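You operate a simulated robot arm through the tools that you are given. There is no shell and no other tool. Be economical: measure what you need, move in short steps, check, and stop when the job is done.

Carry out the task below with a simulated two-armed robot. There is one attempt and no reset: what you move stays moved.

TASK
Pack the grey clay bowl in the wooden case and clip it shut.
Fine: close both case clips.

It is judged by the outcome, as a careful person would: the job done as asked, and still so three seconds after it is handed in. It fails if anything else is knocked over, pushed out of place, dropped, spilled or broken.

THE ROBOT
Two 7-joint arms with two-finger parallel grippers on one trunk, on a base that drives. Base frame: it is fixed to the floor where the robot stands at the start and does not move with it; the origin is under the middle of the robot, x ahead of it, y to its left, z up. Lengths are in cm, angles in rad, forces in N, time in s.
The left shoulder is at the start at [-8.2, 11.9, 85.1], the right one opposite. With the tool pointing down near the work surface each hand reaches from about 18 to 60 cm from the robot's upright axis, wherever it stands, measured 20 degrees to its own side. Places, roughly: case lid [50, -10, 90]; left case clip [60, 10, 90]; right case clip [30, -20, 90]; wooden case [50, -10, 80]. Payload 3.43 kg a hand.
Tool frame (each hand has its own): the origin (TCP) lies between the finger pads and is the grasp point; the fingertips stand 3 cm ahead of it; z points along the fingers, y is the line along which they close. The gripper opens to 9.4 cm. The fingers are 2.8 cm wide and 1 cm thick; the gripper's body (5 by 9.6 cm) begins 5.5 cm behind the TCP.
Orientation is that of the tool frame in the base frame, as a unit quaternion [w, x, y, z]. With the fingers straight down and closing along the base's y, the tool's x points along the base's -x, its y along +y and its z along -z.

THE INTERFACE
- The arms move only by the tool send_rows. It takes "left_rows", "right_rows" or both (then of equal length, played together; a hand with none holds still); each is a list of rows, each a list of 7 numbers: the shift along the tool's x, y, z in units of 200 mm (1.0 is 200 mm), then the turn, a rotation vector about the tool's x, y, z in units of 45 degrees (1.0 is 45 degrees), then the finger opening in cm, from 0 to 9.4. In form: [[dx, dy, dz, ax, ay, az, fingers], ...]. A call has 1 to 8 rows; each row is the pose to reach, as a shift and turn from the pose commanded when the call began, along the tool's axes at that moment. A call with a number of a shift or a turn outside -1 to 1 is refused whole. Rows are played at 5 a second. More than 5 cm and 0.15 rad between two rows, or a gripper value outside its range, and nothing of the call is played. Where a pose cannot be reached the arm comes as near as it can. A force on the tool above 40 N (or 10 N above the force at the start of the call, whichever is more), or a blocked arm, ends the call early, and 0.2 s more pass. Each finger travels about 15.3 cm/s and halts on what it meets, pressing with about 45 N; the grip force reading is that of the motor and also rises with nothing between the fingers. The clock runs only during rows and for 0.2 s after the last one: add rows that repeat a pose to give the fingers time. The reply holds the time, the measured pose of the TCP, the force on the tool along the base axes, the opening and the grip force, in the units named above and with some noise, with the torque about the TCP (base axes, N m) and any sound that the robot's microphone picked up, and new pictures: "show" is both (left out), scene, wrist or none (wrist: the cameras of the hands that moved).
- Cameras (640 x 400 px; columns grow to the right, rows downward): "scene" is now at [3.19, -1.62, 156.3]; the picture's right is [-0.07, -1.00, 0.00], its down [-0.75, 0.05, -0.66] and it looks along [0.66, -0.05, -0.75] (base axes); focal length 295 px, centre (320, 200). "left" rides on the left gripper at [7.6, -1.4, -10.3] in its tool frame; the picture's right is [0.18, 0.98, 0.00], its down [-0.75, 0.14, -0.64] and it looks along [-0.63, 0.12, 0.77] (tool axes); focal length 243 px, centre (320, 200). "right" rides on the right gripper at [7.6, 1.4, -10.2] in its tool frame; the picture's right is [-0.18, 0.98, 0.00], its down [-0.75, -0.14, -0.64] and it looks along [-0.63, -0.12, 0.77] (tool axes); focal length 243 px, centre (320, 200). There is no depth. A picture from a camera that has moved, and an enlarged one, comes with that camera's place and axes in the base frame and with its lens. The place of the scene camera against the robot may be out by one fixed shift of up to 1.2 cm in any direction.
- lift_body(by): slides the trunk up (or, below 0, down) by that many cm; the arms and the scene camera ride with it, the base frame stays. It gives what a move gives, with no picture.
- base_move(legs): drives the robot by 1 to 6 legs, each [ahead, left, turn to the left] in cm, cm and rad, along the robot's own axes; the way and the turn of a leg run together, so that a leg with both is an arc; at most 150 cm and 3.142 rad a leg. The arms and the cameras ride along, it lands a little off, and it stops where it bumps. It gives what a move gives, and a new picture of the scene camera.
- aim_head(pan, tilt): turns the head with the scene camera to pan (to the left, within 2.496 rad either way) and tilt (down, from -0.506 to 1.204), counted from straight ahead of the robot. It gives what a move gives, and a new picture of the scene camera.
- close_up(camera, box): a new picture of the part [left, top, right, bottom] of that camera's present view, enlarged. The clock stands still meanwhile.
- hand_in(): hands the job in; it is judged then, once.

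Work in short steps. Places have to be worked out from the pictures, the camera data and where the tool is seen: move nearer, look again, correct. Check each grasp and each placing, and mend what went wrong. You have 120 turns and 260 pictures in all, those below and enlarged ones among them. Open the grippers and draw the arms clear of the work before you hand the job in, unless the task says otherwise; then end with one line.

The tools are called after "Emit:" by a JSON object that holds its "name" and its "arguments". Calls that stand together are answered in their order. send_rows: Moves the arms, as the interface text tells. Its arguments: {"type":"object","properties":{"left_rows":{"type":"array"},"right_rows":{"type":"array"},"show":{"type":"string","enum":["both","scene","wrist","none"]}},"required":[]} The other tools are called the same way: lift_body (by) slides the trunk up or down; base_move (legs) drives the base; aim_head (pan, tilt) turns the head that bears the scene camera; close_up (camera, box) takes an enlarged picture of a part of a camera's view; hand_in () hands the job in.

At the start:

```text
clock: 0.0
left_ee_pos: [35.18, 9.5, 99.92]
left_ee_rot: [0.0, 0.0, 1.0, 0.0]
left_ft_force: [-0.4, -0.6, -0.2]
left_moment: [-0.01, 0.03, 0.0]
left_width: 9.4
left_grip_force: 0.0
right_ee_pos: [32.58, -16.04, 100.05]
right_ee_rot: [0.0, 0.0, 1.0, 0.0]
right_ft_force: [-0.4, 0.1, 0.1]
right_moment: [0.02, 0.0, 0.01]
right_width: 9.43
right_grip_force: 0.1
trunk travel left (down, up): [-27.5, 6.0]
robot x, y, heading: [0.07, -0.16, -0.001]
head pan, tilt: [-0.07, 0.853]
```

scene: 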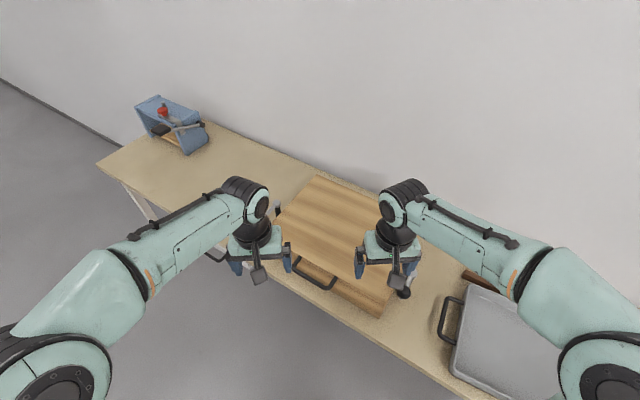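
right: 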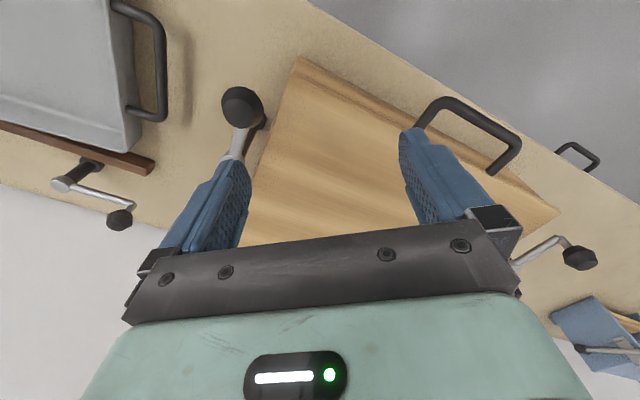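
left: 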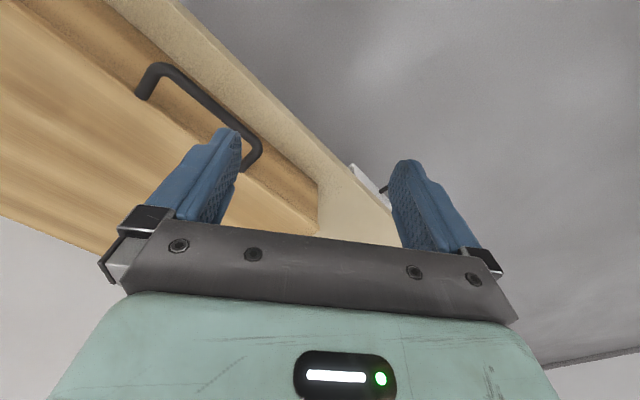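

The arms hide much of the view; I first look around with the head to find the bowl and clips.

Emit:
{"name": "aim_head", "arguments": {"pan": 0.5, "tilt": 0.7}}

Emit:
{"name": "aim_head", "arguments": {"pan": -0.8, "tilt": 0.8}}

```text
clock: 1.0
left_ee_pos: [35.07, 9.39, 99.9]
left_ee_rot: [0.001, 0.001, 1.0, 0.0]
left_ft_force: [0.2, -0.2, 0.7]
left_moment: [-0.03, 0.0, -0.04]
left_width: 9.41
left_grip_force: 0.0
right_ee_pos: [32.62, -16.0, 100.08]
right_ee_rot: [0.0, 0.0, 1.0, -0.001]
right_ft_force: [0.1, -0.3, 0.5]
right_moment: [-0.02, -0.01, -0.04]
right_width: 9.43
right_grip_force: 0.0
trunk travel left (down, up): [-27.5, 6.0]
robot x, y, heading: [-0.18, 0.0, -0.001]
head pan, tilt: [0.499, 0.7]
camera scene: at [2.87, 2.99, 157.55], right [0.48, -0.88, 0.0], down [-0.57, -0.31, -0.76], along [0.67, 0.37, -0.64], focal length 295 px, centre (320, 200)
```

scene: 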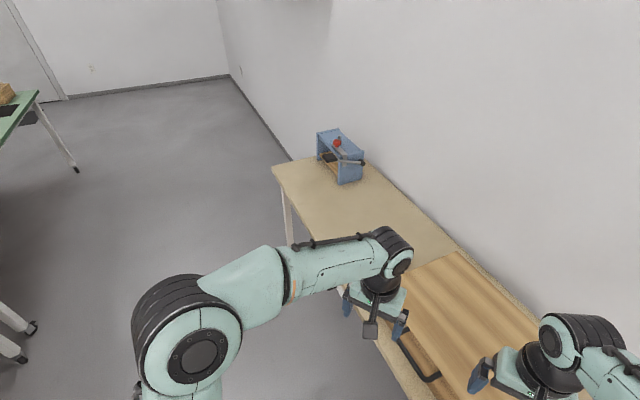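

```text
clock: 2.5
left_ee_pos: [35.17, 9.37, 99.93]
left_ee_rot: [0.001, 0.0, 1.0, 0.0]
left_ft_force: [0.0, -0.3, 0.1]
left_moment: [-0.01, 0.03, 0.0]
left_width: 9.41
left_grip_force: 0.0
right_ee_pos: [32.67, -15.97, 99.91]
right_ee_rot: [0.0, -0.001, 1.0, 0.001]
right_ft_force: [0.6, -0.1, 0.1]
right_moment: [0.01, 0.04, 0.01]
right_width: 9.41
right_grip_force: 0.0
trunk travel left (down, up): [-27.5, 6.0]
robot x, y, heading: [-0.13, 0.03, 0.001]
head pan, tilt: [-0.799, 0.799]
camera scene: at [1.04, -6.85, 156.73], right [-0.72, -0.7, 0.0], down [-0.5, 0.51, -0.7], along [0.49, -0.5, -0.72], focal length 295 px, centre (320, 200)
```

scene: 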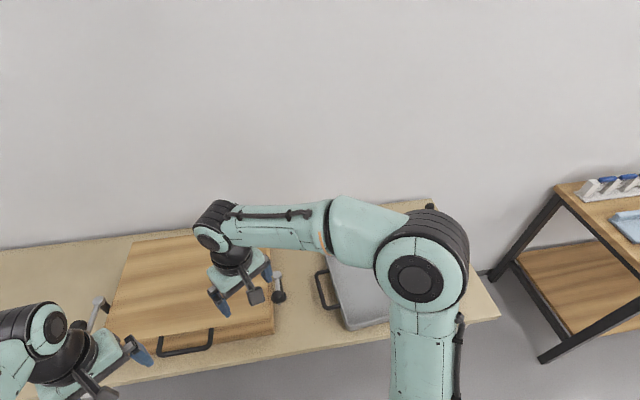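

No bowl yet; there are other tables left and right. I look at them.

Emit:
{"name": "aim_head", "arguments": {"pan": -1.5, "tilt": 0.5}}

Emit:
{"name": "aim_head", "arguments": {"pan": -2.45, "tilt": 0.5}}

Emit:
{"name": "aim_head", "arguments": {"pan": 2.45, "tilt": 0.5}}

Emit:
{"name": "aim_head", "arguments": {"pan": 1.4, "tilt": 0.5}}

```text
clock: 3.5
left_ee_pos: [35.15, 9.49, 100.06]
left_ee_rot: [0.0, 0.0, 1.0, 0.0]
left_ft_force: [-0.7, 0.5, 0.6]
left_moment: [0.01, 0.01, -0.01]
left_width: 9.39
left_grip_force: 0.0
right_ee_pos: [32.64, -16.04, 99.99]
right_ee_rot: [0.0, 0.0, 1.0, 0.0]
right_ft_force: [0.2, 0.3, 0.0]
right_moment: [0.01, 0.0, 0.02]
right_width: 9.4
right_grip_force: 0.0
trunk travel left (down, up): [-27.5, 6.0]
robot x, y, heading: [-0.34, -0.05, 0.003]
head pan, tilt: [-1.499, 0.499]
camera scene: at [-3.93, -10.15, 159.32], right [-1.0, -0.07, 0.0], down [-0.03, 0.48, -0.88], along [0.06, -0.88, -0.48], focal length 295 px, centre (320, 200)
```

scene: 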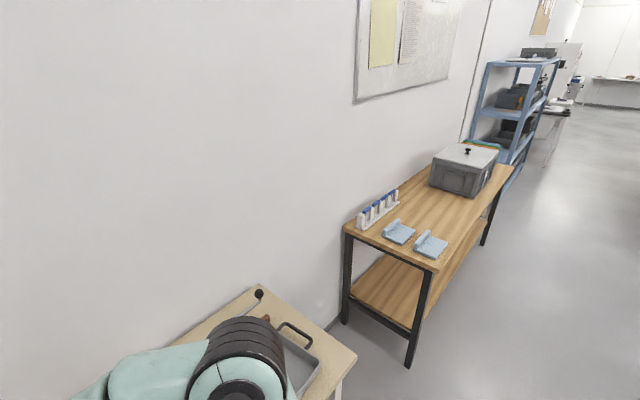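

```text
clock: 4.8
left_ee_pos: [35.07, 9.32, 100.01]
left_ee_rot: [0.0, 0.001, 1.0, 0.0]
left_ft_force: [-0.4, -0.7, 1.0]
left_moment: [-0.03, 0.03, 0.01]
left_width: 9.39
left_grip_force: 0.0
right_ee_pos: [32.56, -15.89, 100.07]
right_ee_rot: [-0.001, 0.0, 1.0, -0.001]
right_ft_force: [-0.4, 1.2, 0.7]
right_moment: [0.02, 0.0, 0.02]
right_width: 9.39
right_grip_force: 0.0
trunk travel left (down, up): [-27.5, 6.0]
robot x, y, heading: [0.12, -0.2, 0.002]
head pan, tilt: [-2.45, 0.499]
camera scene: at [-11.59, -6.88, 159.32], right [-0.64, 0.77, 0.0], down [0.37, 0.31, -0.88], along [-0.68, -0.56, -0.48], focal length 295 px, centre (320, 200)
```

scene: 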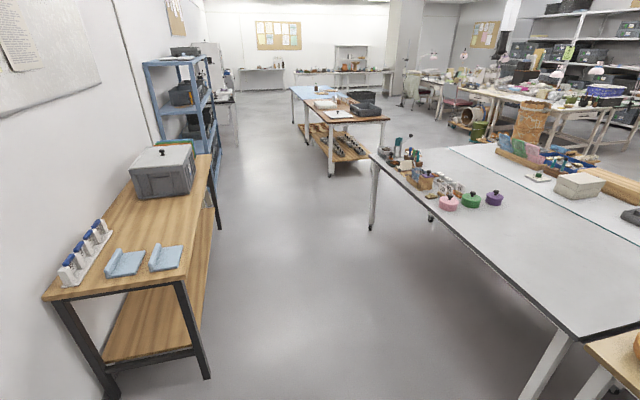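

```text
clock: 8.6
left_ee_pos: [35.15, 9.48, 99.98]
left_ee_rot: [0.0, 0.0, 1.0, -0.001]
left_ft_force: [-0.6, -0.1, 0.5]
left_moment: [-0.06, -0.02, -0.02]
left_width: 9.41
left_grip_force: 0.0
right_ee_pos: [32.61, -15.89, 100.0]
right_ee_rot: [0.001, 0.0, 1.0, -0.001]
right_ft_force: [0.0, -0.2, -1.1]
right_moment: [0.0, -0.01, 0.0]
right_width: 9.4
right_grip_force: 0.0
trunk travel left (down, up): [-27.5, 6.0]
robot x, y, heading: [0.13, 0.05, 0.0]
head pan, tilt: [2.45, 0.499]
camera scene: at [-11.6, 4.73, 159.32], right [0.64, 0.77, 0.0], down [0.37, -0.31, -0.88], along [-0.68, 0.56, -0.48], focal length 295 px, centre (320, 200)
```

scene: 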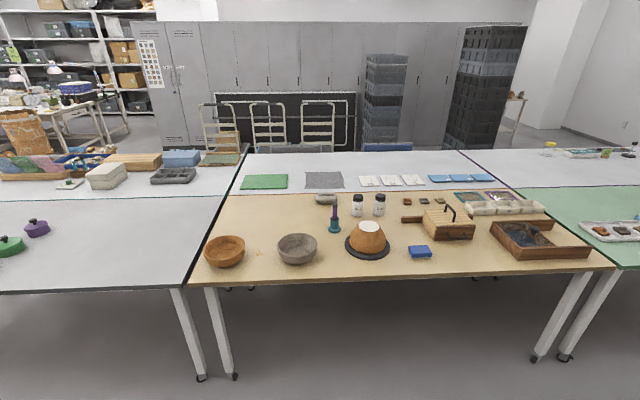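

```text
clock: 9.9
left_ee_pos: [35.08, 9.35, 100.08]
left_ee_rot: [0.0, 0.0, 1.0, 0.0]
left_ft_force: [-0.5, 0.1, 0.2]
left_moment: [0.01, 0.01, 0.0]
left_width: 9.39
left_grip_force: 0.1
right_ee_pos: [32.69, -15.89, 100.09]
right_ee_rot: [0.0, 0.0, 1.0, 0.0]
right_ft_force: [-0.7, 0.2, -0.3]
right_moment: [0.01, 0.01, 0.03]
right_width: 9.41
right_grip_force: 0.0
trunk travel left (down, up): [-27.5, 6.0]
robot x, y, heading: [0.02, -0.22, -0.001]
head pan, tilt: [1.4, 0.499]
camera scene: at [-3.05, 7.9, 159.32], right [0.99, -0.17, 0.0], down [-0.08, -0.47, -0.88], along [0.15, 0.87, -0.48], focal length 295 px, centre (320, 200)
```

scene: 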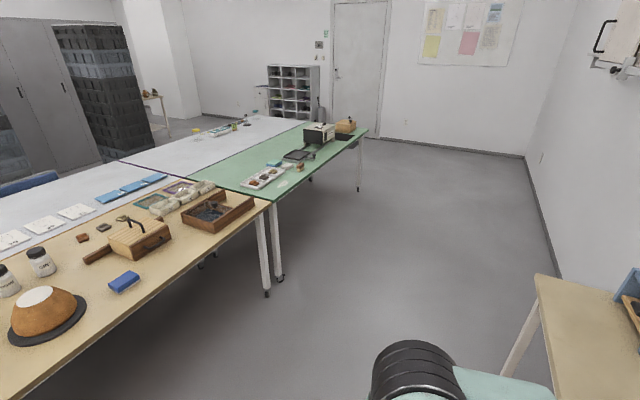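

The grey clay bowl is on the tan table behind-left. First inspect the case: I back off a little so the arms don't obscure it.

Emit:
{"name": "base_move", "arguments": {"legs": [[-35, 0, 0]]}}

Emit:
{"name": "aim_head", "arguments": {"pan": -0.07, "tilt": 0.6}}

```text
clock: 12.2
left_ee_pos: [0.86, 9.4, 99.99]
left_ee_rot: [-0.001, 0.0, 1.0, 0.0]
left_ft_force: [-0.5, 0.2, 0.8]
left_moment: [-0.03, -0.02, -0.02]
left_width: 9.41
left_grip_force: 0.0
right_ee_pos: [-1.49, -16.03, 100.02]
right_ee_rot: [0.0, 0.0, 1.0, 0.0]
right_ft_force: [-0.3, -0.1, 0.2]
right_moment: [-0.01, -0.03, 0.0]
right_width: 9.41
right_grip_force: 0.0
trunk travel left (down, up): [-27.5, 6.0]
robot x, y, heading: [-34.28, 0.17, 0.0]
head pan, tilt: [1.4, 0.499]
camera scene: at [-37.21, 7.91, 159.33], right [0.99, -0.17, 0.0], down [-0.08, -0.47, -0.88], along [0.15, 0.87, -0.48], focal length 295 px, centre (320, 200)
```

scene: 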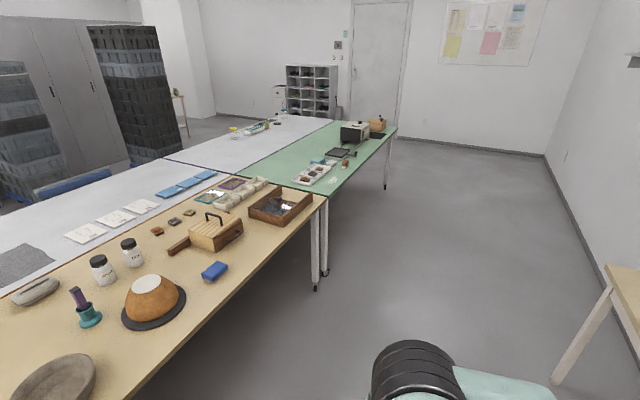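

```text
clock: 13.7
left_ee_pos: [0.87, 9.39, 100.05]
left_ee_rot: [0.0, 0.0, 1.0, 0.0]
left_ft_force: [0.5, 0.0, 0.2]
left_moment: [0.04, 0.02, -0.02]
left_width: 9.39
left_grip_force: 0.1
right_ee_pos: [-1.45, -16.02, 99.9]
right_ee_rot: [-0.001, 0.0, 1.0, 0.0]
right_ft_force: [-0.5, 0.6, 0.3]
right_moment: [-0.02, -0.01, 0.01]
right_width: 9.39
right_grip_force: 0.1
trunk travel left (down, up): [-27.5, 6.0]
robot x, y, heading: [-33.85, 0.27, 0.001]
head pan, tilt: [-0.07, 0.6]
camera scene: at [-29.9, -1.67, 158.42], right [-0.07, -1.0, 0.0], down [-0.56, 0.04, -0.83], along [0.82, -0.06, -0.56], focal length 295 px, centre (320, 200)
```

scene: 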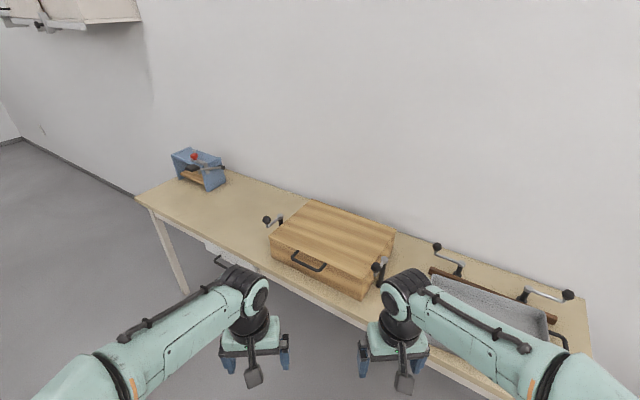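

Now the case is clear. Zooming in.

Emit:
{"name": "close_up", "arguments": {"camera": "scene", "box": [230, 180, 420, 310]}}

Emit:
{"name": "close_up", "arguments": {"camera": "scene", "box": [410, 220, 610, 360]}}

```text
3.08 times, centred on (325, 245) of scene
camera zoom: at [-29.9, -1.67, 158.42], right [-0.07, -1.0, 0.0], down [-0.56, 0.04, -0.83], along [0.82, -0.06, -0.56], focal length 909 px, centre (305, 62)
```

zoom: 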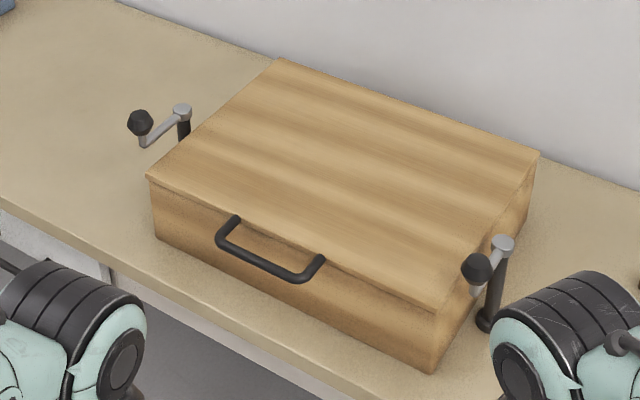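

```text
2.86 times, centred on (510, 290) of scene
camera zoom: at [-29.9, -1.67, 158.42], right [-0.07, -1.0, 0.0], down [-0.56, 0.04, -0.83], along [0.82, -0.06, -0.56], focal length 844 px, centre (-223, -57)
```

zoom: 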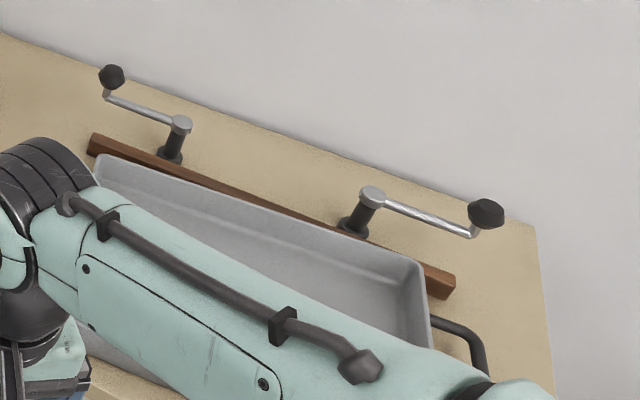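

The case is shut, lid hinged at the wall side, handle on its front; both swing clips point forward (open), case yaw ≈54°. I drive to face the case front squarely (heading −0.62).

Emit:
{"name": "base_move", "arguments": {"legs": [[0, 0, -0.62], [21, 44, 0]]}}

Emit:
{"name": "aim_head", "arguments": {"pan": 0, "tilt": 0.85}}

```text
clock: 19.8
left_ee_pos: [42.83, 9.93, 100.04]
left_ee_rot: [0.0, 0.311, 0.95, 0.0]
left_ft_force: [-0.6, 1.1, -0.8]
left_moment: [-0.01, 0.01, -0.01]
left_width: 9.42
left_grip_force: 0.0
right_ee_pos: [25.99, -9.19, 99.98]
right_ee_rot: [0.0, 0.31, 0.951, 0.0]
right_ft_force: [-1.1, -0.1, -0.1]
right_moment: [-0.02, -0.02, 0.0]
right_width: 9.41
right_grip_force: 0.1
trunk travel left (down, up): [-27.5, 6.0]
robot x, y, heading: [8.96, 23.49, -0.633]
head pan, tilt: [-0.07, 0.6]
camera scene: at [12.01, 18.89, 158.41], right [-0.65, -0.76, 0.0], down [-0.43, 0.36, -0.83], along [0.63, -0.53, -0.56], focal length 295 px, centre (320, 200)
```

scene: 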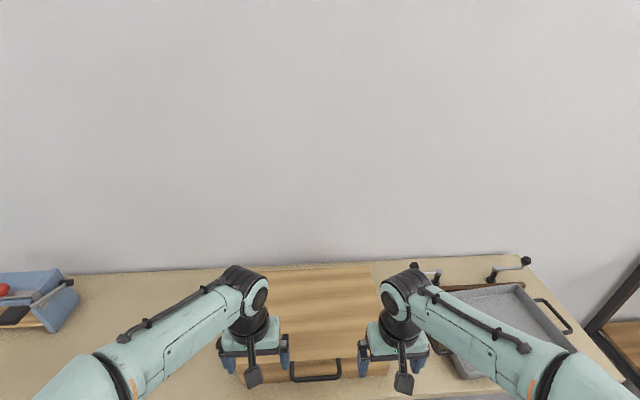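

```text
clock: 20.6
left_ee_pos: [42.89, 9.87, 100.09]
left_ee_rot: [0.0, 0.311, 0.95, 0.0]
left_ft_force: [0.6, 1.4, 0.0]
left_moment: [-0.01, -0.01, -0.02]
left_width: 9.41
left_grip_force: 0.1
right_ee_pos: [25.85, -9.2, 99.98]
right_ee_rot: [0.0, 0.31, 0.951, 0.0]
right_ft_force: [0.2, -0.4, -0.2]
right_moment: [0.01, 0.0, -0.01]
right_width: 9.41
right_grip_force: 0.1
trunk travel left (down, up): [-27.5, 6.0]
robot x, y, heading: [8.88, 22.9, -0.634]
head pan, tilt: [0.0, 0.85]
camera scene: at [11.55, 19.96, 156.33], right [-0.59, -0.81, 0.0], down [-0.61, 0.44, -0.66], along [0.53, -0.39, -0.75], focal length 295 px, centre (320, 200)
```

scene: 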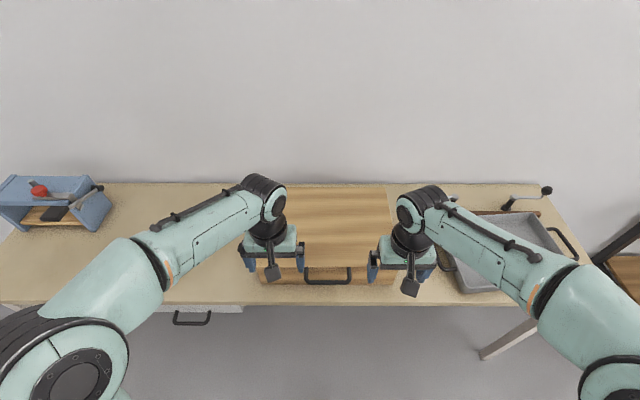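

Robot is square to the case; handle ≈37 cm ahead, 3 cm right of my axis. I back up 8 cm for wrist room, then pitch the right tool up toward horizontal.

Emit:
{"name": "base_move", "arguments": {"legs": [[-8, 0, 0]]}}

Emit:
{"name": "send_rows", "arguments": {"right_rows": [[0, 0, 0, 0, -0.17, 0, 9.4], [0, 0, 0, 0, -0.34, 0, 6], [0, 0, 0, 0, -0.51, 0, 5], [0, 0, 0, 0, -0.68, 0, 5], [0, 0, 0, 0, -0.84, 0, 5], [0, 0, 0, 0, -1, 0, 5]], "show": "none"}}

Emit:
{"name": "send_rows", "arguments": {"right_rows": [[0, 0, 0, 0, -0.17, 0, 5], [0, 0, 0, 0, -0.34, 0, 5], [0, 0, 0, 0, -0.51, 0, 5], [0, 0, 0, 0, -0.68, 0, 5], [0, 0, 0, 0, -0.84, 0, 5], [0, 0, 0, 0, -1, 0, 5]], "show": "scene"}}

```text
clock: 21.7
left_ee_pos: [36.44, 14.62, 100.06]
left_ee_rot: [0.0, 0.309, 0.951, 0.0]
left_ft_force: [-0.6, 0.1, 0.3]
left_moment: [0.03, -0.01, 0.04]
left_width: 9.39
left_grip_force: 0.0
right_ee_pos: [19.48, -4.33, 100.05]
right_ee_rot: [-0.001, 0.31, 0.951, 0.0]
right_ft_force: [0.0, -1.1, 0.1]
right_moment: [-0.03, -0.03, -0.02]
right_width: 9.4
right_grip_force: 0.0
trunk travel left (down, up): [-27.5, 6.0]
robot x, y, heading: [2.85, 27.72, -0.629]
head pan, tilt: [0.0, 0.85]
camera scene: at [5.05, 24.72, 156.33], right [-0.59, -0.81, 0.0], down [-0.61, 0.44, -0.66], along [0.53, -0.39, -0.75], focal length 295 px, centre (320, 200)
```

scene: 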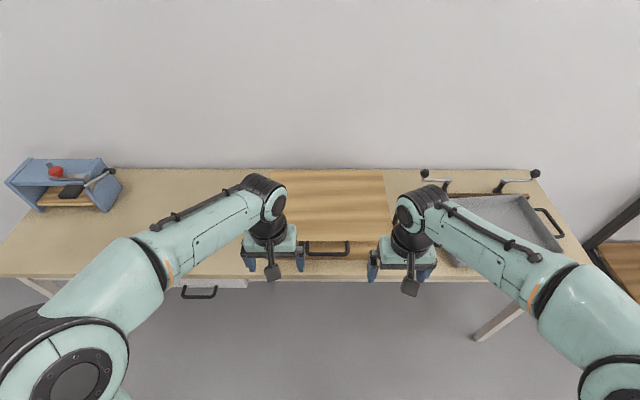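

```text
clock: 23.1
left_ee_pos: [36.4, 14.68, 100.01]
left_ee_rot: [0.001, 0.31, 0.951, 0.0]
left_ft_force: [-0.3, 1.2, -0.4]
left_moment: [0.01, -0.03, -0.01]
left_width: 9.37
left_grip_force: 0.0
right_ee_pos: [19.36, -4.27, 99.95]
right_ee_rot: [0.364, 0.287, 0.878, -0.118]
right_ft_force: [0.1, -0.1, -0.6]
right_moment: [0.0, -0.01, 0.01]
right_width: 5.03
right_grip_force: 0.0
trunk travel left (down, up): [-27.5, 6.0]
robot x, y, heading: [2.19, 27.78, -0.63]
head pan, tilt: [0.0, 0.85]
```

```text
clock: 24.5
left_ee_pos: [36.5, 14.62, 99.99]
left_ee_rot: [-0.001, 0.31, 0.951, 0.0]
left_ft_force: [0.8, -0.4, -0.5]
left_moment: [-0.03, 0.03, 0.03]
left_width: 9.4
left_grip_force: 0.0
right_ee_pos: [25.55, -6.15, 102.74]
right_ee_rot: [0.65, 0.238, 0.69, -0.212]
right_ft_force: [-0.3, 0.1, 0.1]
right_moment: [-0.02, 0.01, 0.02]
right_width: 5.0
right_grip_force: 0.1
right hand out of reach, approached as far as the arm can: row 2, 3, 4, 5, 6
trunk travel left (down, up): [-27.5, 6.0]
robot x, y, heading: [2.4, 27.82, -0.628]
head pan, tilt: [0.0, 0.85]
camera scene: at [5.28, 24.62, 156.32], right [-0.59, -0.81, 0.0], down [-0.61, 0.44, -0.66], along [0.53, -0.39, -0.75], focal length 295 px, centre (320, 200)
```

scene: 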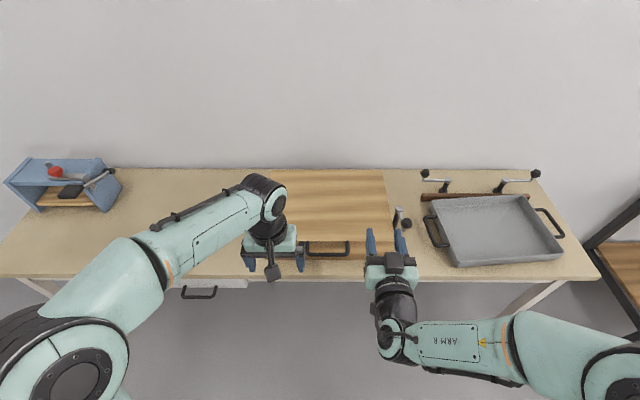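

The tool is nearly horizontal now (held at ~39 cm ahead). I bring the command forward 7 cm and roll it so the fingers close vertically.

Emit:
{"name": "send_rows", "arguments": {"right_rows": [[0, 0, 0.2, 0, 0, 0.17, 5], [0, 0, 0.35, 0, 0, 0.34, 5], [0, 0, 0.35, 0, 0, 0.51, 5], [0, 0, 0.35, 0, 0, 0.68, 5], [0, 0, 0.35, 0, 0, 0.84, 5], [0, 0, 0.35, 0, 0, 1, 5]], "show": "none"}}

Emit:
{"name": "send_rows", "arguments": {"right_rows": [[0, 0, 0, 0, 0, 0.17, 5], [0, 0, 0, 0, 0, 0.34, 5], [0, 0, 0, 0, 0, 0.51, 5], [0, 0, 0, 0, 0, 0.68, 5], [0, 0, 0, 0, 0, 0.84, 5], [0, 0, 0, 0, 0, 1, 5]], "show": "both"}}

```text
clock: 25.9
left_ee_pos: [36.44, 14.61, 99.93]
left_ee_rot: [0.0, 0.31, 0.951, 0.0]
left_ft_force: [-0.1, -0.1, -1.0]
left_moment: [0.02, 0.0, 0.02]
left_width: 9.39
left_grip_force: 0.2
right_ee_pos: [31.18, -10.06, 102.73]
right_ee_rot: [0.68, 0.488, 0.545, 0.05]
right_ft_force: [0.0, -0.6, -0.5]
right_moment: [0.02, -0.02, 0.01]
right_width: 5.0
right_grip_force: 0.2
right hand out of reach, approached as far as the arm can: row 2, 3, 4, 5, 6
trunk travel left (down, up): [-27.5, 6.0]
robot x, y, heading: [2.37, 27.6, -0.629]
head pan, tilt: [0.0, 0.85]
```

```text
clock: 27.3
left_ee_pos: [36.44, 14.75, 99.92]
left_ee_rot: [0.0, 0.31, 0.951, 0.001]
left_ft_force: [-0.4, -0.7, -0.3]
left_moment: [0.03, 0.04, 0.0]
left_width: 9.37
left_grip_force: 0.1
right_ee_pos: [30.59, -10.34, 104.87]
right_ee_rot: [0.606, 0.66, 0.321, 0.307]
right_ft_force: [0.0, -0.2, 0.8]
right_moment: [0.0, 0.0, 0.01]
right_width: 5.02
right_grip_force: 0.0
right hand out of reach, approached as far as the arm can: row 2, 3, 4, 5, 6
trunk travel left (down, up): [-27.5, 6.0]
robot x, y, heading: [2.38, 28.0, -0.63]
head pan, tilt: [0.0, 0.85]
camera scene: at [5.1, 24.65, 156.33], right [-0.59, -0.81, 0.0], down [-0.61, 0.44, -0.66], along [0.53, -0.39, -0.75], focal length 295 px, centre (320, 200)
camera right: at [27.09, 1.81, 107.29], right [-0.06, -0.21, 0.98], down [-0.97, -0.21, -0.1], along [0.22, -0.96, -0.19], focal length 243 px, centre (320, 200)
```

scene: 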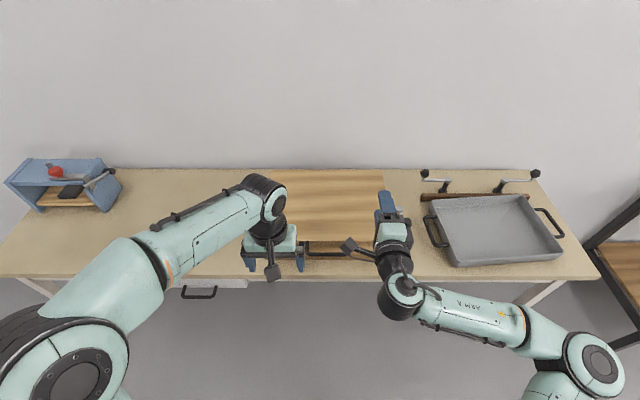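
right: 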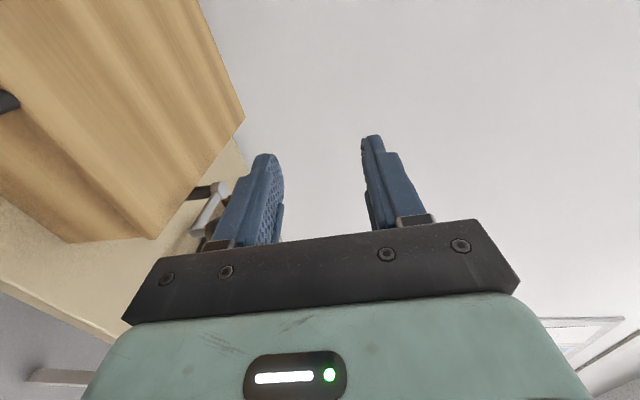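

Horizontal is at the arm's near limit here. I'll use ~45° pitch-down instead (reachable nearer), keeping the fingers closing in the vertical plane.

Emit:
{"name": "send_rows", "arguments": {"right_rows": [[0, 0, 0, 0.17, 0, 0, 5], [0, 0, 0, 0.34, 0, 0, 5], [0, 0, 0, 0.51, 0, 0, 5], [0, 0, 0, 0.68, 0, 0, 5], [0, 0, 0, 0.84, 0, 0, 5], [0, 0, 0, 1, 0, 0, 5]], "show": "both"}}

Emit:
{"name": "close_up", "arguments": {"camera": "scene", "box": [230, 160, 430, 285]}}

```text
clock: 28.7
left_ee_pos: [36.49, 14.64, 99.88]
left_ee_rot: [0.0, 0.31, 0.951, 0.0]
left_ft_force: [-0.2, 0.4, 0.6]
left_moment: [0.0, -0.02, 0.03]
left_width: 9.4
left_grip_force: 0.0
right_ee_pos: [30.62, -10.18, 104.87]
right_ee_rot: [0.312, 0.839, 0.414, 0.163]
right_ft_force: [0.0, 0.2, -0.1]
right_moment: [-0.05, 0.03, 0.03]
right_width: 5.0
right_grip_force: 0.0
trunk travel left (down, up): [-27.5, 6.0]
robot x, y, heading: [2.52, 28.0, -0.634]
head pan, tilt: [0.0, 0.85]
camera scene: at [5.13, 24.7, 156.33], right [-0.59, -0.81, 0.0], down [-0.61, 0.44, -0.66], along [0.53, -0.39, -0.75], focal length 295 px, centre (320, 200)
camera right: at [30.57, -0.75, 113.8], right [0.47, -0.6, 0.65], down [-0.88, -0.29, 0.38], along [-0.04, -0.75, -0.66], focal length 243 px, centre (320, 200)
```

scene: 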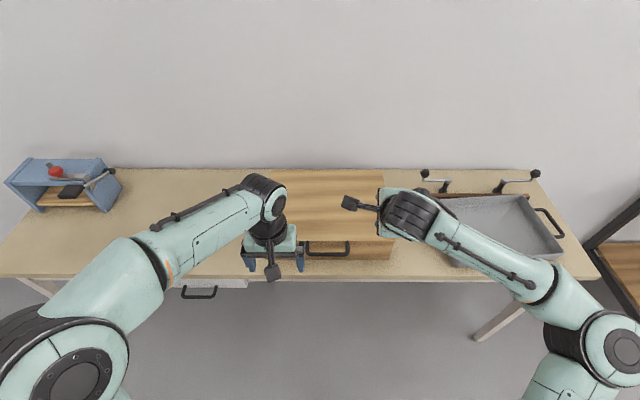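
right: 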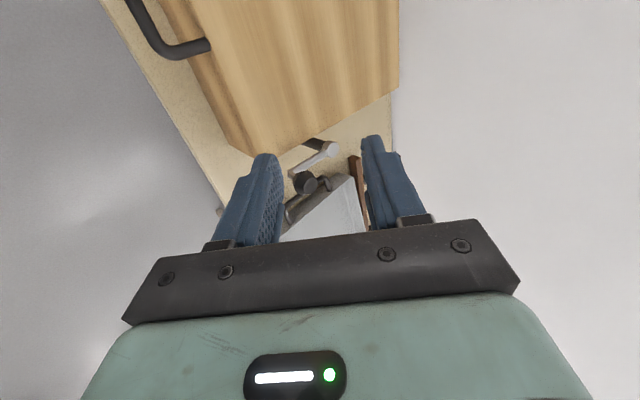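

```text
3.20 times, centred on (330, 222) of scene
camera zoom: at [5.13, 24.7, 156.33], right [-0.59, -0.81, 0.0], down [-0.61, 0.44, -0.66], along [0.53, -0.39, -0.75], focal length 945 px, centre (288, 128)
```

zoom: 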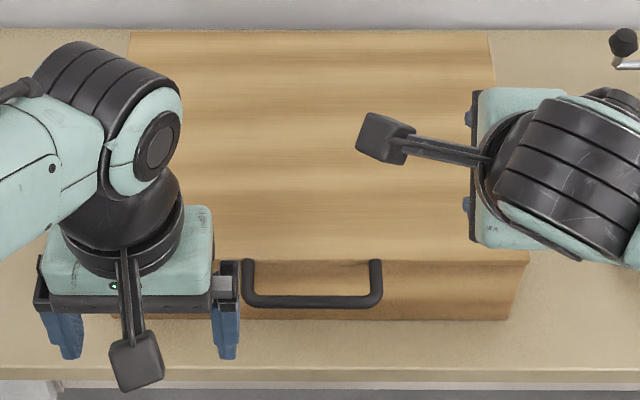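

Left hand is close to where the right hand must go; I shift it 12 cm left, and bring the right hand to a pre-grasp point above/behind the handle (bar ≈47 cm ahead, 2.5 right, z≈86).

Emit:
{"name": "send_rows", "arguments": {"left_rows": [[0, 0.2, 0, 0, 0, 0, 9.4], [0, 0.4, 0, 0, 0, 0, 9.4], [0, 0.6, 0, 0, 0, 0, 9.4], [0, 0.6, 0, 0, 0, 0, 9.4], [0, 0.6, 0, 0, 0, 0, 9.4]], "show": "none"}}

Emit:
{"name": "send_rows", "arguments": {"right_rows": [[0.2, 0, 0, 0, 0, 0, 5], [0.4, 0, 0, 0, 0, 0, 5], [0.585, 0, 0, 0, 0, 0, 5], [0.585, -0.14, 0.117, 0, 0, 0, 5], [0.585, -0.28, 0.234, 0, 0, 0, 5], [0.585, -0.42, 0.35, 0, 0, 0, 5], [0.585, -0.42, 0.35, 0, 0, 0, 5]], "show": "both"}}

```text
clock: 29.9
left_ee_pos: [43.49, 24.41, 99.99]
left_ee_rot: [0.0, 0.31, 0.951, 0.0]
left_ft_force: [-0.1, 0.1, 0.0]
left_moment: [0.01, 0.01, 0.0]
left_width: 9.4
left_grip_force: 0.0
right_ee_pos: [30.7, -10.22, 104.75]
right_ee_rot: [0.312, 0.839, 0.414, 0.164]
right_ft_force: [-0.2, -0.6, -0.4]
right_moment: [-0.02, 0.0, -0.02]
right_width: 5.0
right_grip_force: 0.0
trunk travel left (down, up): [-27.5, 6.0]
robot x, y, heading: [2.57, 27.88, -0.633]
head pan, tilt: [0.0, 0.85]
```

```text
clock: 31.5
left_ee_pos: [43.25, 24.17, 99.94]
left_ee_rot: [0.001, 0.31, 0.951, 0.0]
left_ft_force: [-0.4, 0.3, 0.4]
left_moment: [0.01, 0.0, -0.02]
left_width: 9.41
left_grip_force: 0.1
right_ee_pos: [36.45, 0.44, 94.23]
right_ee_rot: [0.314, 0.839, 0.413, 0.163]
right_ft_force: [-1.1, 0.7, -0.1]
right_moment: [0.03, -0.02, 0.03]
right_width: 4.97
right_grip_force: 0.1
trunk travel left (down, up): [-27.5, 6.0]
robot x, y, heading: [2.41, 27.76, -0.631]
head pan, tilt: [0.0, 0.85]
camera scene: at [5.06, 24.66, 156.33], right [-0.59, -0.81, 0.0], down [-0.61, 0.44, -0.66], along [0.53, -0.39, -0.75], focal length 295 px, centre (320, 200)
camera right: at [36.45, 9.8, 103.19], right [0.47, -0.6, 0.65], down [-0.88, -0.28, 0.38], along [-0.04, -0.75, -0.66], focal length 243 px, centre (320, 200)
```

scene: 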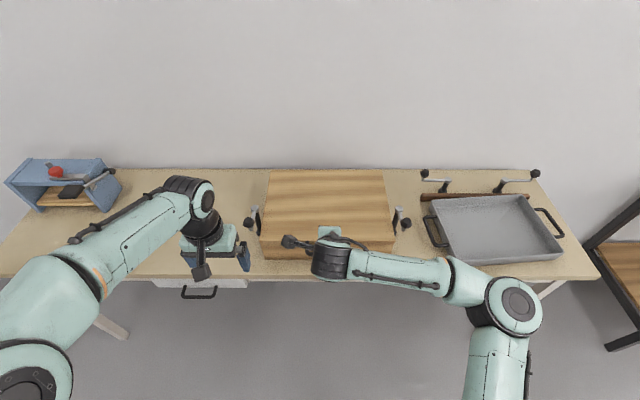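
right: 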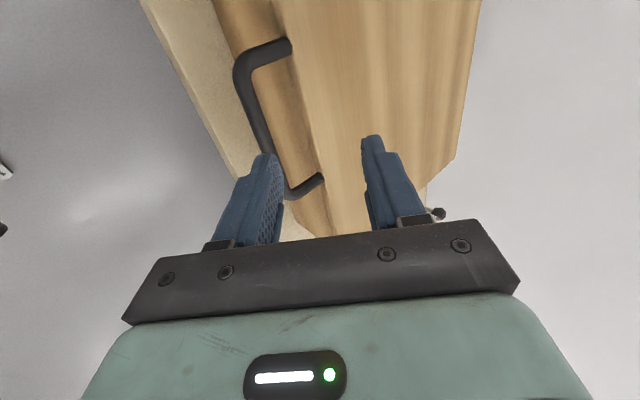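

The handle bar is clearly seen; mid ≈ F45.4, L−2.4, z≈86. I align across, then advance half the way along the tool.

Emit:
{"name": "send_rows", "arguments": {"right_rows": [[0, -0.1, 0, 0, 0, 0, 5], [0, -0.2, 0, 0, 0, 0, 5], [0, -0.2, 0.15, 0, 0, 0, 5], [0, -0.2, 0.15, 0, 0, 0, 5]], "show": "wrist"}}

```text
clock: 32.5
left_ee_pos: [43.45, 24.14, 99.98]
left_ee_rot: [0.0, 0.31, 0.951, 0.0]
left_ft_force: [0.3, -0.6, -0.5]
left_moment: [0.0, -0.02, -0.02]
left_width: 9.41
left_grip_force: 0.0
right_ee_pos: [35.93, 1.12, 89.42]
right_ee_rot: [0.314, 0.839, 0.413, 0.164]
right_ft_force: [0.2, -1.2, 0.0]
right_moment: [-0.02, -0.03, 0.0]
right_width: 4.99
right_grip_force: 0.0
trunk travel left (down, up): [-27.5, 6.0]
robot x, y, heading: [2.51, 27.89, -0.63]
head pan, tilt: [0.0, 0.85]
camera right: at [35.75, 10.49, 98.27], right [0.47, -0.6, 0.65], down [-0.88, -0.28, 0.38], along [-0.04, -0.75, -0.66], focal length 243 px, centre (320, 200)
```

right: 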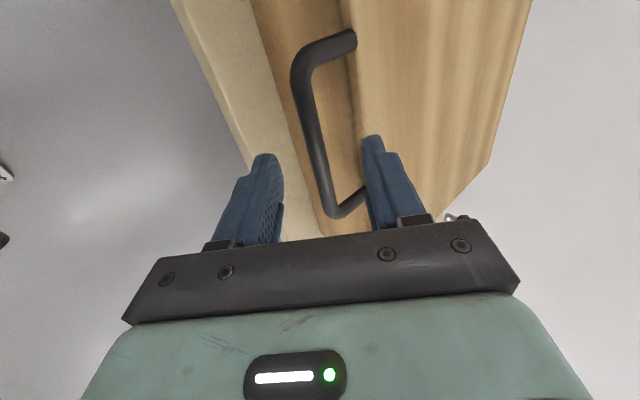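

Bar triangulates to z≈86, centred between the fingers, about 4 cm ahead of the TCP. I narrow the fingers, advance 2.6 cm, and close.

Emit:
{"name": "send_rows", "arguments": {"right_rows": [[-0.04, 0, 0, 0, 0, 0, 3], [-0.04, 0, 0.06, 0, 0, 0, 2.8], [-0.04, 0, 0.13, 0, 0, 0, 2.6], [-0.04, 0, 0.13, 0, 0, 0, 2.6]], "show": "wrist"}}

```text
clock: 33.5
left_ee_pos: [43.45, 24.28, 99.97]
left_ee_rot: [-0.001, 0.31, 0.951, 0.0]
left_ft_force: [-0.8, -0.6, -0.2]
left_moment: [-0.02, -0.02, -0.02]
left_width: 9.4
left_grip_force: 0.1
right_ee_pos: [36.6, -0.71, 87.37]
right_ee_rot: [0.313, 0.839, 0.413, 0.164]
right_ft_force: [-0.6, -0.7, 0.0]
right_moment: [-0.01, -0.02, -0.02]
right_width: 2.6
right_grip_force: 0.1
trunk travel left (down, up): [-27.5, 6.0]
robot x, y, heading: [1.9, 28.01, -0.63]
head pan, tilt: [0.0, 0.85]
camera right: at [36.53, 8.74, 96.25], right [0.47, -0.6, 0.65], down [-0.88, -0.28, 0.38], along [-0.04, -0.75, -0.66], focal length 243 px, centre (320, 200)
```

right: 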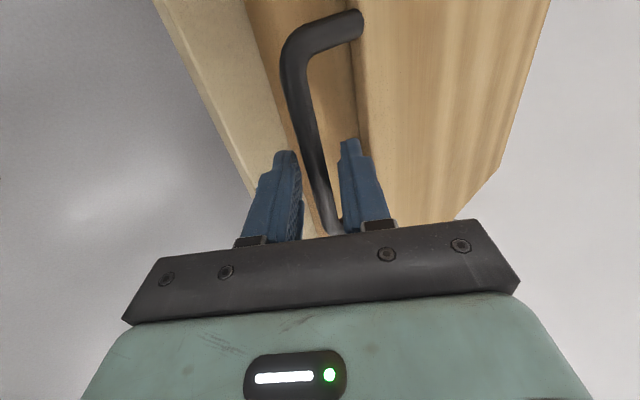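

Bar is between the fingers; close.

Emit:
{"name": "send_rows", "arguments": {"right_rows": [[0, 0, 0, 0, 0, 0, 1.5], [0, 0, 0, 0, 0, 0, 0.5], [0, 0, 0, 0, 0, 0, 0.3], [0, 0, 0, 0, 0, 0, 0.3]], "show": "wrist"}}

```text
clock: 34.5
left_ee_pos: [43.48, 24.23, 100.14]
left_ee_rot: [0.0, 0.31, 0.951, 0.0]
left_ft_force: [-0.7, 0.7, 0.1]
left_moment: [-0.01, 0.01, -0.03]
left_width: 9.38
left_grip_force: 0.1
right_ee_pos: [36.56, -0.74, 87.35]
right_ee_rot: [0.314, 0.839, 0.413, 0.162]
right_ft_force: [-2.6, -0.1, -2.1]
right_moment: [-0.76, 0.61, 1.13]
right_width: 1.17
right_grip_force: 44.9
trunk travel left (down, up): [-27.5, 6.0]
robot x, y, heading: [2.47, 27.76, -0.626]
head pan, tilt: [0.0, 0.85]
camera right: at [36.5, 8.76, 96.22], right [0.47, -0.6, 0.65], down [-0.88, -0.29, 0.38], along [-0.04, -0.75, -0.66], focal length 243 px, centre (320, 200)
```

right: 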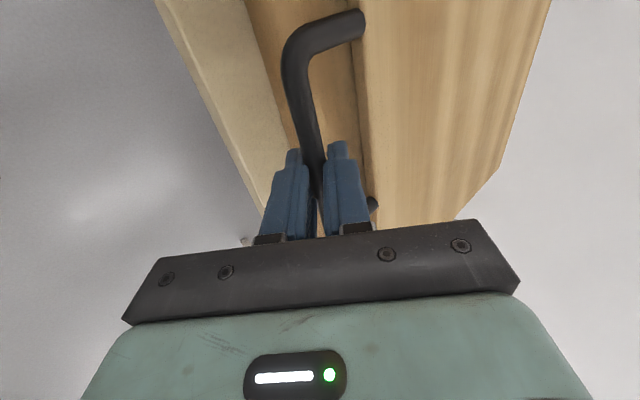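

Bar gripped (1.17 cm, 45 N). I raise the trunk 6 cm as the first part of the lift (nearly vertical there), which also gains reach.

Emit:
{"name": "lift_body", "arguments": {"by": 6}}

Emit:
{"name": "close_up", "arguments": {"camera": "scene", "box": [220, 160, 440, 300]}}

```text
clock: 35.5
left_ee_pos: [43.74, 24.22, 105.87]
left_ee_rot: [-0.001, 0.31, 0.951, 0.0]
left_ft_force: [0.2, 0.6, 0.8]
left_moment: [0.02, -0.01, -0.01]
left_width: 9.42
left_grip_force: 0.0
right_ee_pos: [37.17, -1.07, 93.46]
right_ee_rot: [0.316, 0.84, 0.409, 0.166]
right_ft_force: [26.7, -16.8, -7.4]
right_moment: [-0.17, -0.07, 1.64]
right_width: 1.19
right_grip_force: 44.8
trunk travel left (down, up): [-33.5, 0.0]
robot x, y, heading: [2.65, 27.77, -0.625]
head pan, tilt: [0.0, 0.85]
```

```text
2.86 times, centred on (330, 230) of scene
camera zoom: at [5.41, 24.55, 162.66], right [-0.59, -0.81, 0.0], down [-0.61, 0.44, -0.66], along [0.53, -0.39, -0.75], focal length 844 px, centre (291, 114)
```

zoom: 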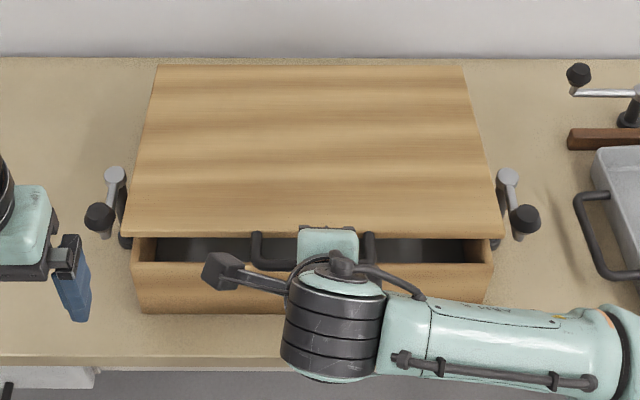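

The lid lifts and the inside shows. I continue along the hinge arc (radius ≈31 cm) to about 36°.

Emit:
{"name": "send_rows", "arguments": {"right_rows": [[0, 0.11, -0.043, 0, 0, 0, 0.3], [0, 0.226, -0.114, 0, 0, 0, 0.3], [0, 0.323, -0.163, 0, 0, 0, 0.3], [0, 0.425, -0.205, 0, 0, 0, 0.3], [0, 0.528, -0.24, 0, 0, 0, 0.3], [0, 0.633, -0.268, 0, 0, 0, 0.3]], "show": "scene"}}

```text
clock: 36.9
left_ee_pos: [43.49, 24.42, 106.13]
left_ee_rot: [0.0, 0.31, 0.951, -0.001]
left_ft_force: [-0.7, 0.2, -0.4]
left_moment: [-0.04, -0.02, 0.0]
left_width: 9.39
left_grip_force: 0.1
right_ee_pos: [41.22, -4.14, 105.81]
right_ee_rot: [0.312, 0.839, 0.414, 0.165]
right_ft_force: [1.4, 9.3, 0.8]
right_moment: [-0.41, 0.4, 1.08]
right_width: 1.16
right_grip_force: 45.3
trunk travel left (down, up): [-33.5, 0.0]
robot x, y, heading: [2.5, 27.81, -0.625]
head pan, tilt: [0.0, 0.85]
camera scene: at [5.05, 24.92, 162.65], right [-0.59, -0.81, 0.0], down [-0.61, 0.44, -0.66], along [0.53, -0.39, -0.75], focal length 295 px, centre (320, 200)
```

scene: 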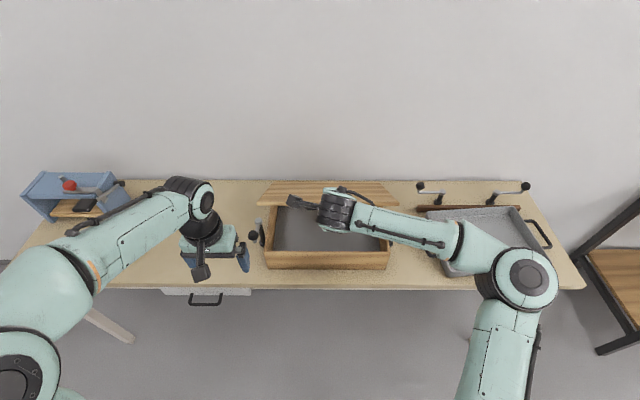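

Forces are small: the arc fits. Continue to ≈72°, pitching the tool up to horizontal for reach (bar pivots in the grip).

Emit:
{"name": "send_rows", "arguments": {"right_rows": [[0, 0.096, -0.02, -0.16, 0, 0, 0.3], [0, 0.194, -0.03, -0.32, 0, 0, 0.3], [0, 0.348, -0.032, -0.48, 0, 0, 0.3], [0, 0.501, -0.015, -0.64, 0, 0, 0.3], [0, 0.652, 0.019, -0.8, 0, 0, 0.3], [0, 0.802, 0.073, -0.96, 0, 0, 0.3], [0, 0.902, 0.114, -1, 0, 0, 0.3]], "show": "both"}}

```text
clock: 38.5
left_ee_pos: [43.28, 24.75, 106.07]
left_ee_rot: [0.002, 0.31, 0.951, -0.002]
left_ft_force: [0.7, 0.3, -0.4]
left_moment: [-0.01, 0.03, 0.02]
left_width: 9.42
left_grip_force: 0.0
right_ee_pos: [53.02, -12.96, 116.71]
right_ee_rot: [0.614, 0.65, 0.32, 0.313]
right_ft_force: [-1.5, 17.8, 25.6]
right_moment: [-1.16, 0.62, 0.29]
right_width: 1.18
right_grip_force: 44.5
trunk travel left (down, up): [-33.5, 0.0]
robot x, y, heading: [2.6, 28.27, -0.627]
head pan, tilt: [0.0, 0.85]
camera scene: at [4.79, 25.28, 162.68], right [-0.59, -0.81, 0.0], down [-0.61, 0.44, -0.66], along [0.53, -0.39, -0.75], focal length 295 px, centre (320, 200)
camera right: at [49.29, -0.74, 118.96], right [-0.08, -0.19, 0.98], down [-0.97, -0.21, -0.12], along [0.23, -0.96, -0.17], focal length 243 px, centre (320, 200)
```

scene: 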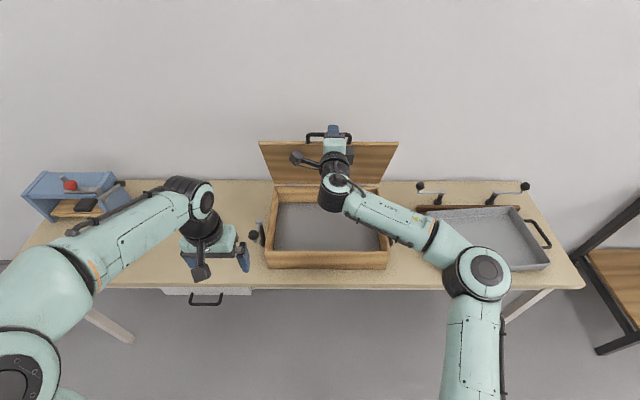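
right: 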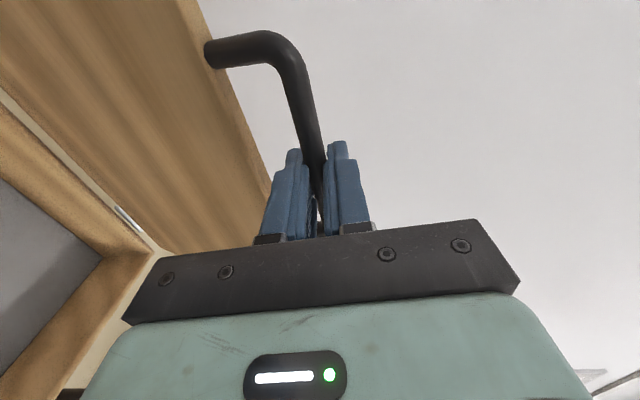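

Lid at ~70°, upward force 25 N hints my arc is slightly low; correct +0.6 cm and continue to about 88°.

Emit:
{"name": "send_rows", "arguments": {"right_rows": [[0, 0.04, 0.02, 0, 0, 0, 0.3], [0, 0.065, 0.1, 0, 0, 0, 0.3], [0, 0.085, 0.18, 0, 0, 0, 0.3], [0, 0.105, 0.26, 0, 0, 0, 0.3], [0, 0.12, 0.34, 0, 0, 0, 0.3], [0, 0.13, 0.42, 0, 0, 0, 0.3], [0, 0.13, 0.46, 0, 0, 0, 0.3]], "show": "both"}}

```text
clock: 40.1
left_ee_pos: [43.58, 24.63, 105.97]
left_ee_rot: [0.002, 0.31, 0.951, -0.001]
left_ft_force: [-0.7, -0.1, -0.2]
left_moment: [-0.01, -0.01, 0.04]
left_width: 9.41
left_grip_force: 0.1
right_ee_pos: [60.52, -18.55, 119.04]
right_ee_rot: [0.615, 0.649, 0.321, 0.312]
right_ft_force: [6.1, 13.2, 34.1]
right_moment: [-1.05, 0.48, -0.01]
right_width: 1.14
right_grip_force: 45.7
trunk travel left (down, up): [-33.5, 0.0]
robot x, y, heading: [2.4, 27.62, -0.629]
head pan, tilt: [0.0, 0.85]
camera scene: at [4.82, 25.32, 162.67], right [-0.59, -0.81, 0.0], down [-0.61, 0.44, -0.66], along [0.53, -0.39, -0.75], focal length 295 px, centre (320, 200)
camera right: at [56.86, -6.41, 121.18], right [-0.08, -0.19, 0.98], down [-0.97, -0.21, -0.12], along [0.23, -0.96, -0.16], focal length 243 px, centre (320, 200)
```

scene: 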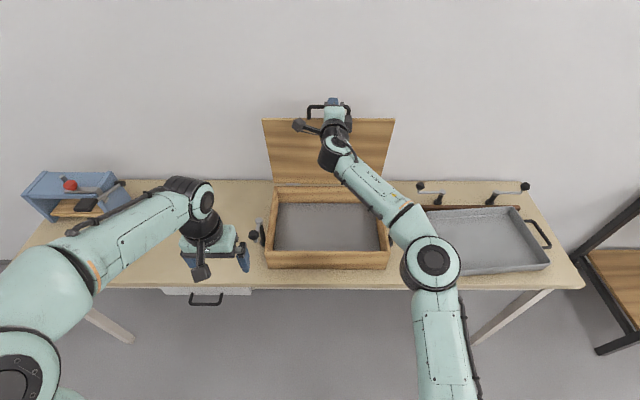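
right: 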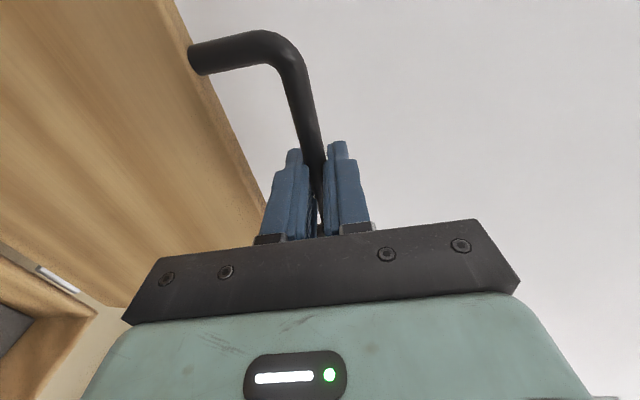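

≈88° now; still pushed up 34 N, so raise 1 cm and press on past vertical.

Emit:
{"name": "send_rows", "arguments": {"right_rows": [[0, 0.05, 0, 0, 0, 0, 0.3], [0, 0.05, 0.05, 0, 0, 0, 0.3], [0, 0.05, 0.1, 0, 0, 0, 0.3], [0, 0.045, 0.15, 0, 0, 0, 0.3], [0, 0.04, 0.2, 0, 0, 0, 0.3]], "show": "both"}}

```text
clock: 41.3
left_ee_pos: [43.44, 24.56, 105.99]
left_ee_rot: [0.0, 0.31, 0.951, -0.002]
left_ft_force: [-0.7, -0.1, 0.2]
left_moment: [-0.01, -0.02, -0.01]
left_width: 9.36
left_grip_force: 0.1
right_ee_pos: [63.11, -20.46, 119.22]
right_ee_rot: [0.613, 0.652, 0.322, 0.31]
right_ft_force: [8.2, 11.8, 23.5]
right_moment: [-1.22, 0.61, -0.44]
right_width: 1.13
right_grip_force: 44.9
right hand out of reach, approached as far as the arm can: row 5
trunk travel left (down, up): [-33.5, 0.0]
robot x, y, heading: [2.65, 27.79, -0.628]
head pan, tilt: [0.0, 0.85]
camera scene: at [4.98, 25.18, 162.66], right [-0.59, -0.81, 0.0], down [-0.61, 0.44, -0.66], along [0.53, -0.39, -0.75], focal length 295 px, centre (320, 200)
camera right: at [59.44, -8.34, 121.37], right [-0.07, -0.19, 0.98], down [-0.97, -0.21, -0.11], along [0.23, -0.96, -0.17], focal length 243 px, centre (320, 200)
```

scene: 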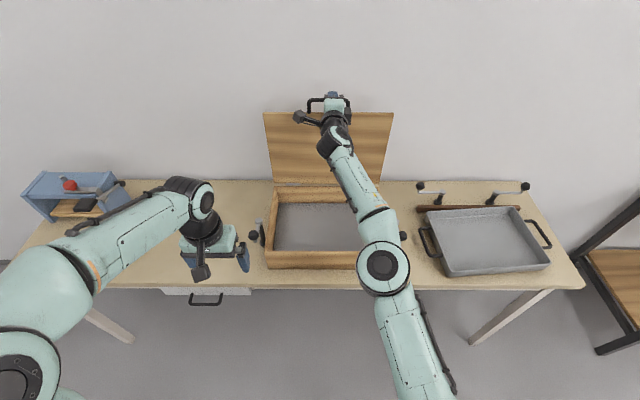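
right: 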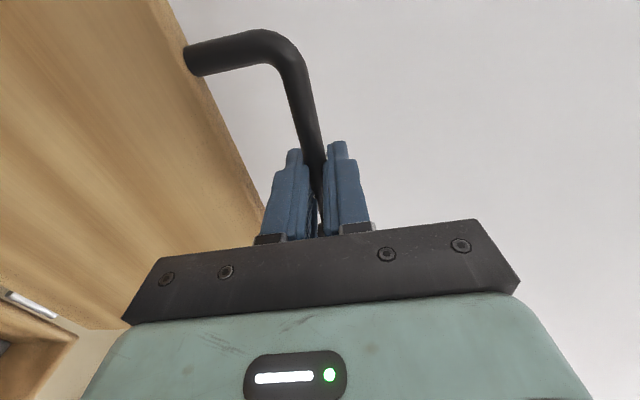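

Past vertical by a few degrees and the arm is at its limit. I nudge the base forward 4 cm with the handle held.

Emit:
{"name": "base_move", "arguments": {"legs": [[4, 0, 0]]}}

```text
clock: 42.1
left_ee_pos: [46.38, 22.46, 105.93]
left_ee_rot: [0.0, 0.311, 0.95, -0.001]
left_ft_force: [-0.5, 0.1, 0.1]
left_moment: [-0.05, -0.03, -0.02]
left_width: 9.4
left_grip_force: 0.1
right_ee_pos: [66.09, -22.71, 118.79]
right_ee_rot: [0.611, 0.654, 0.32, 0.311]
right_ft_force: [8.8, 11.5, 18.1]
right_moment: [-1.04, 0.81, 0.22]
right_width: 1.1
right_grip_force: 44.8
trunk travel left (down, up): [-33.5, 0.0]
robot x, y, heading: [5.77, 25.05, -0.632]
head pan, tilt: [0.0, 0.85]
camera scene: at [8.0, 22.96, 162.61], right [-0.59, -0.81, 0.0], down [-0.61, 0.44, -0.66], along [0.53, -0.39, -0.75], focal length 295 px, centre (320, 200)
```

scene: 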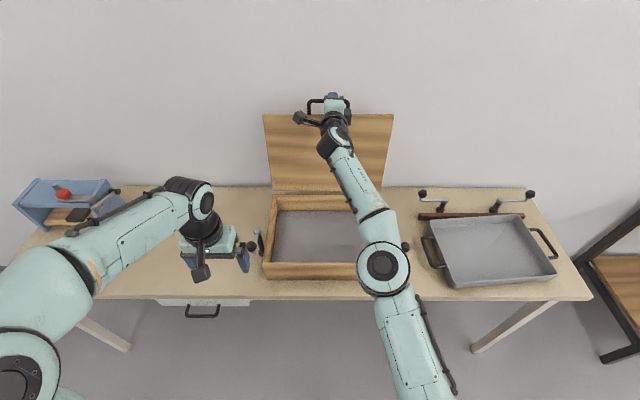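

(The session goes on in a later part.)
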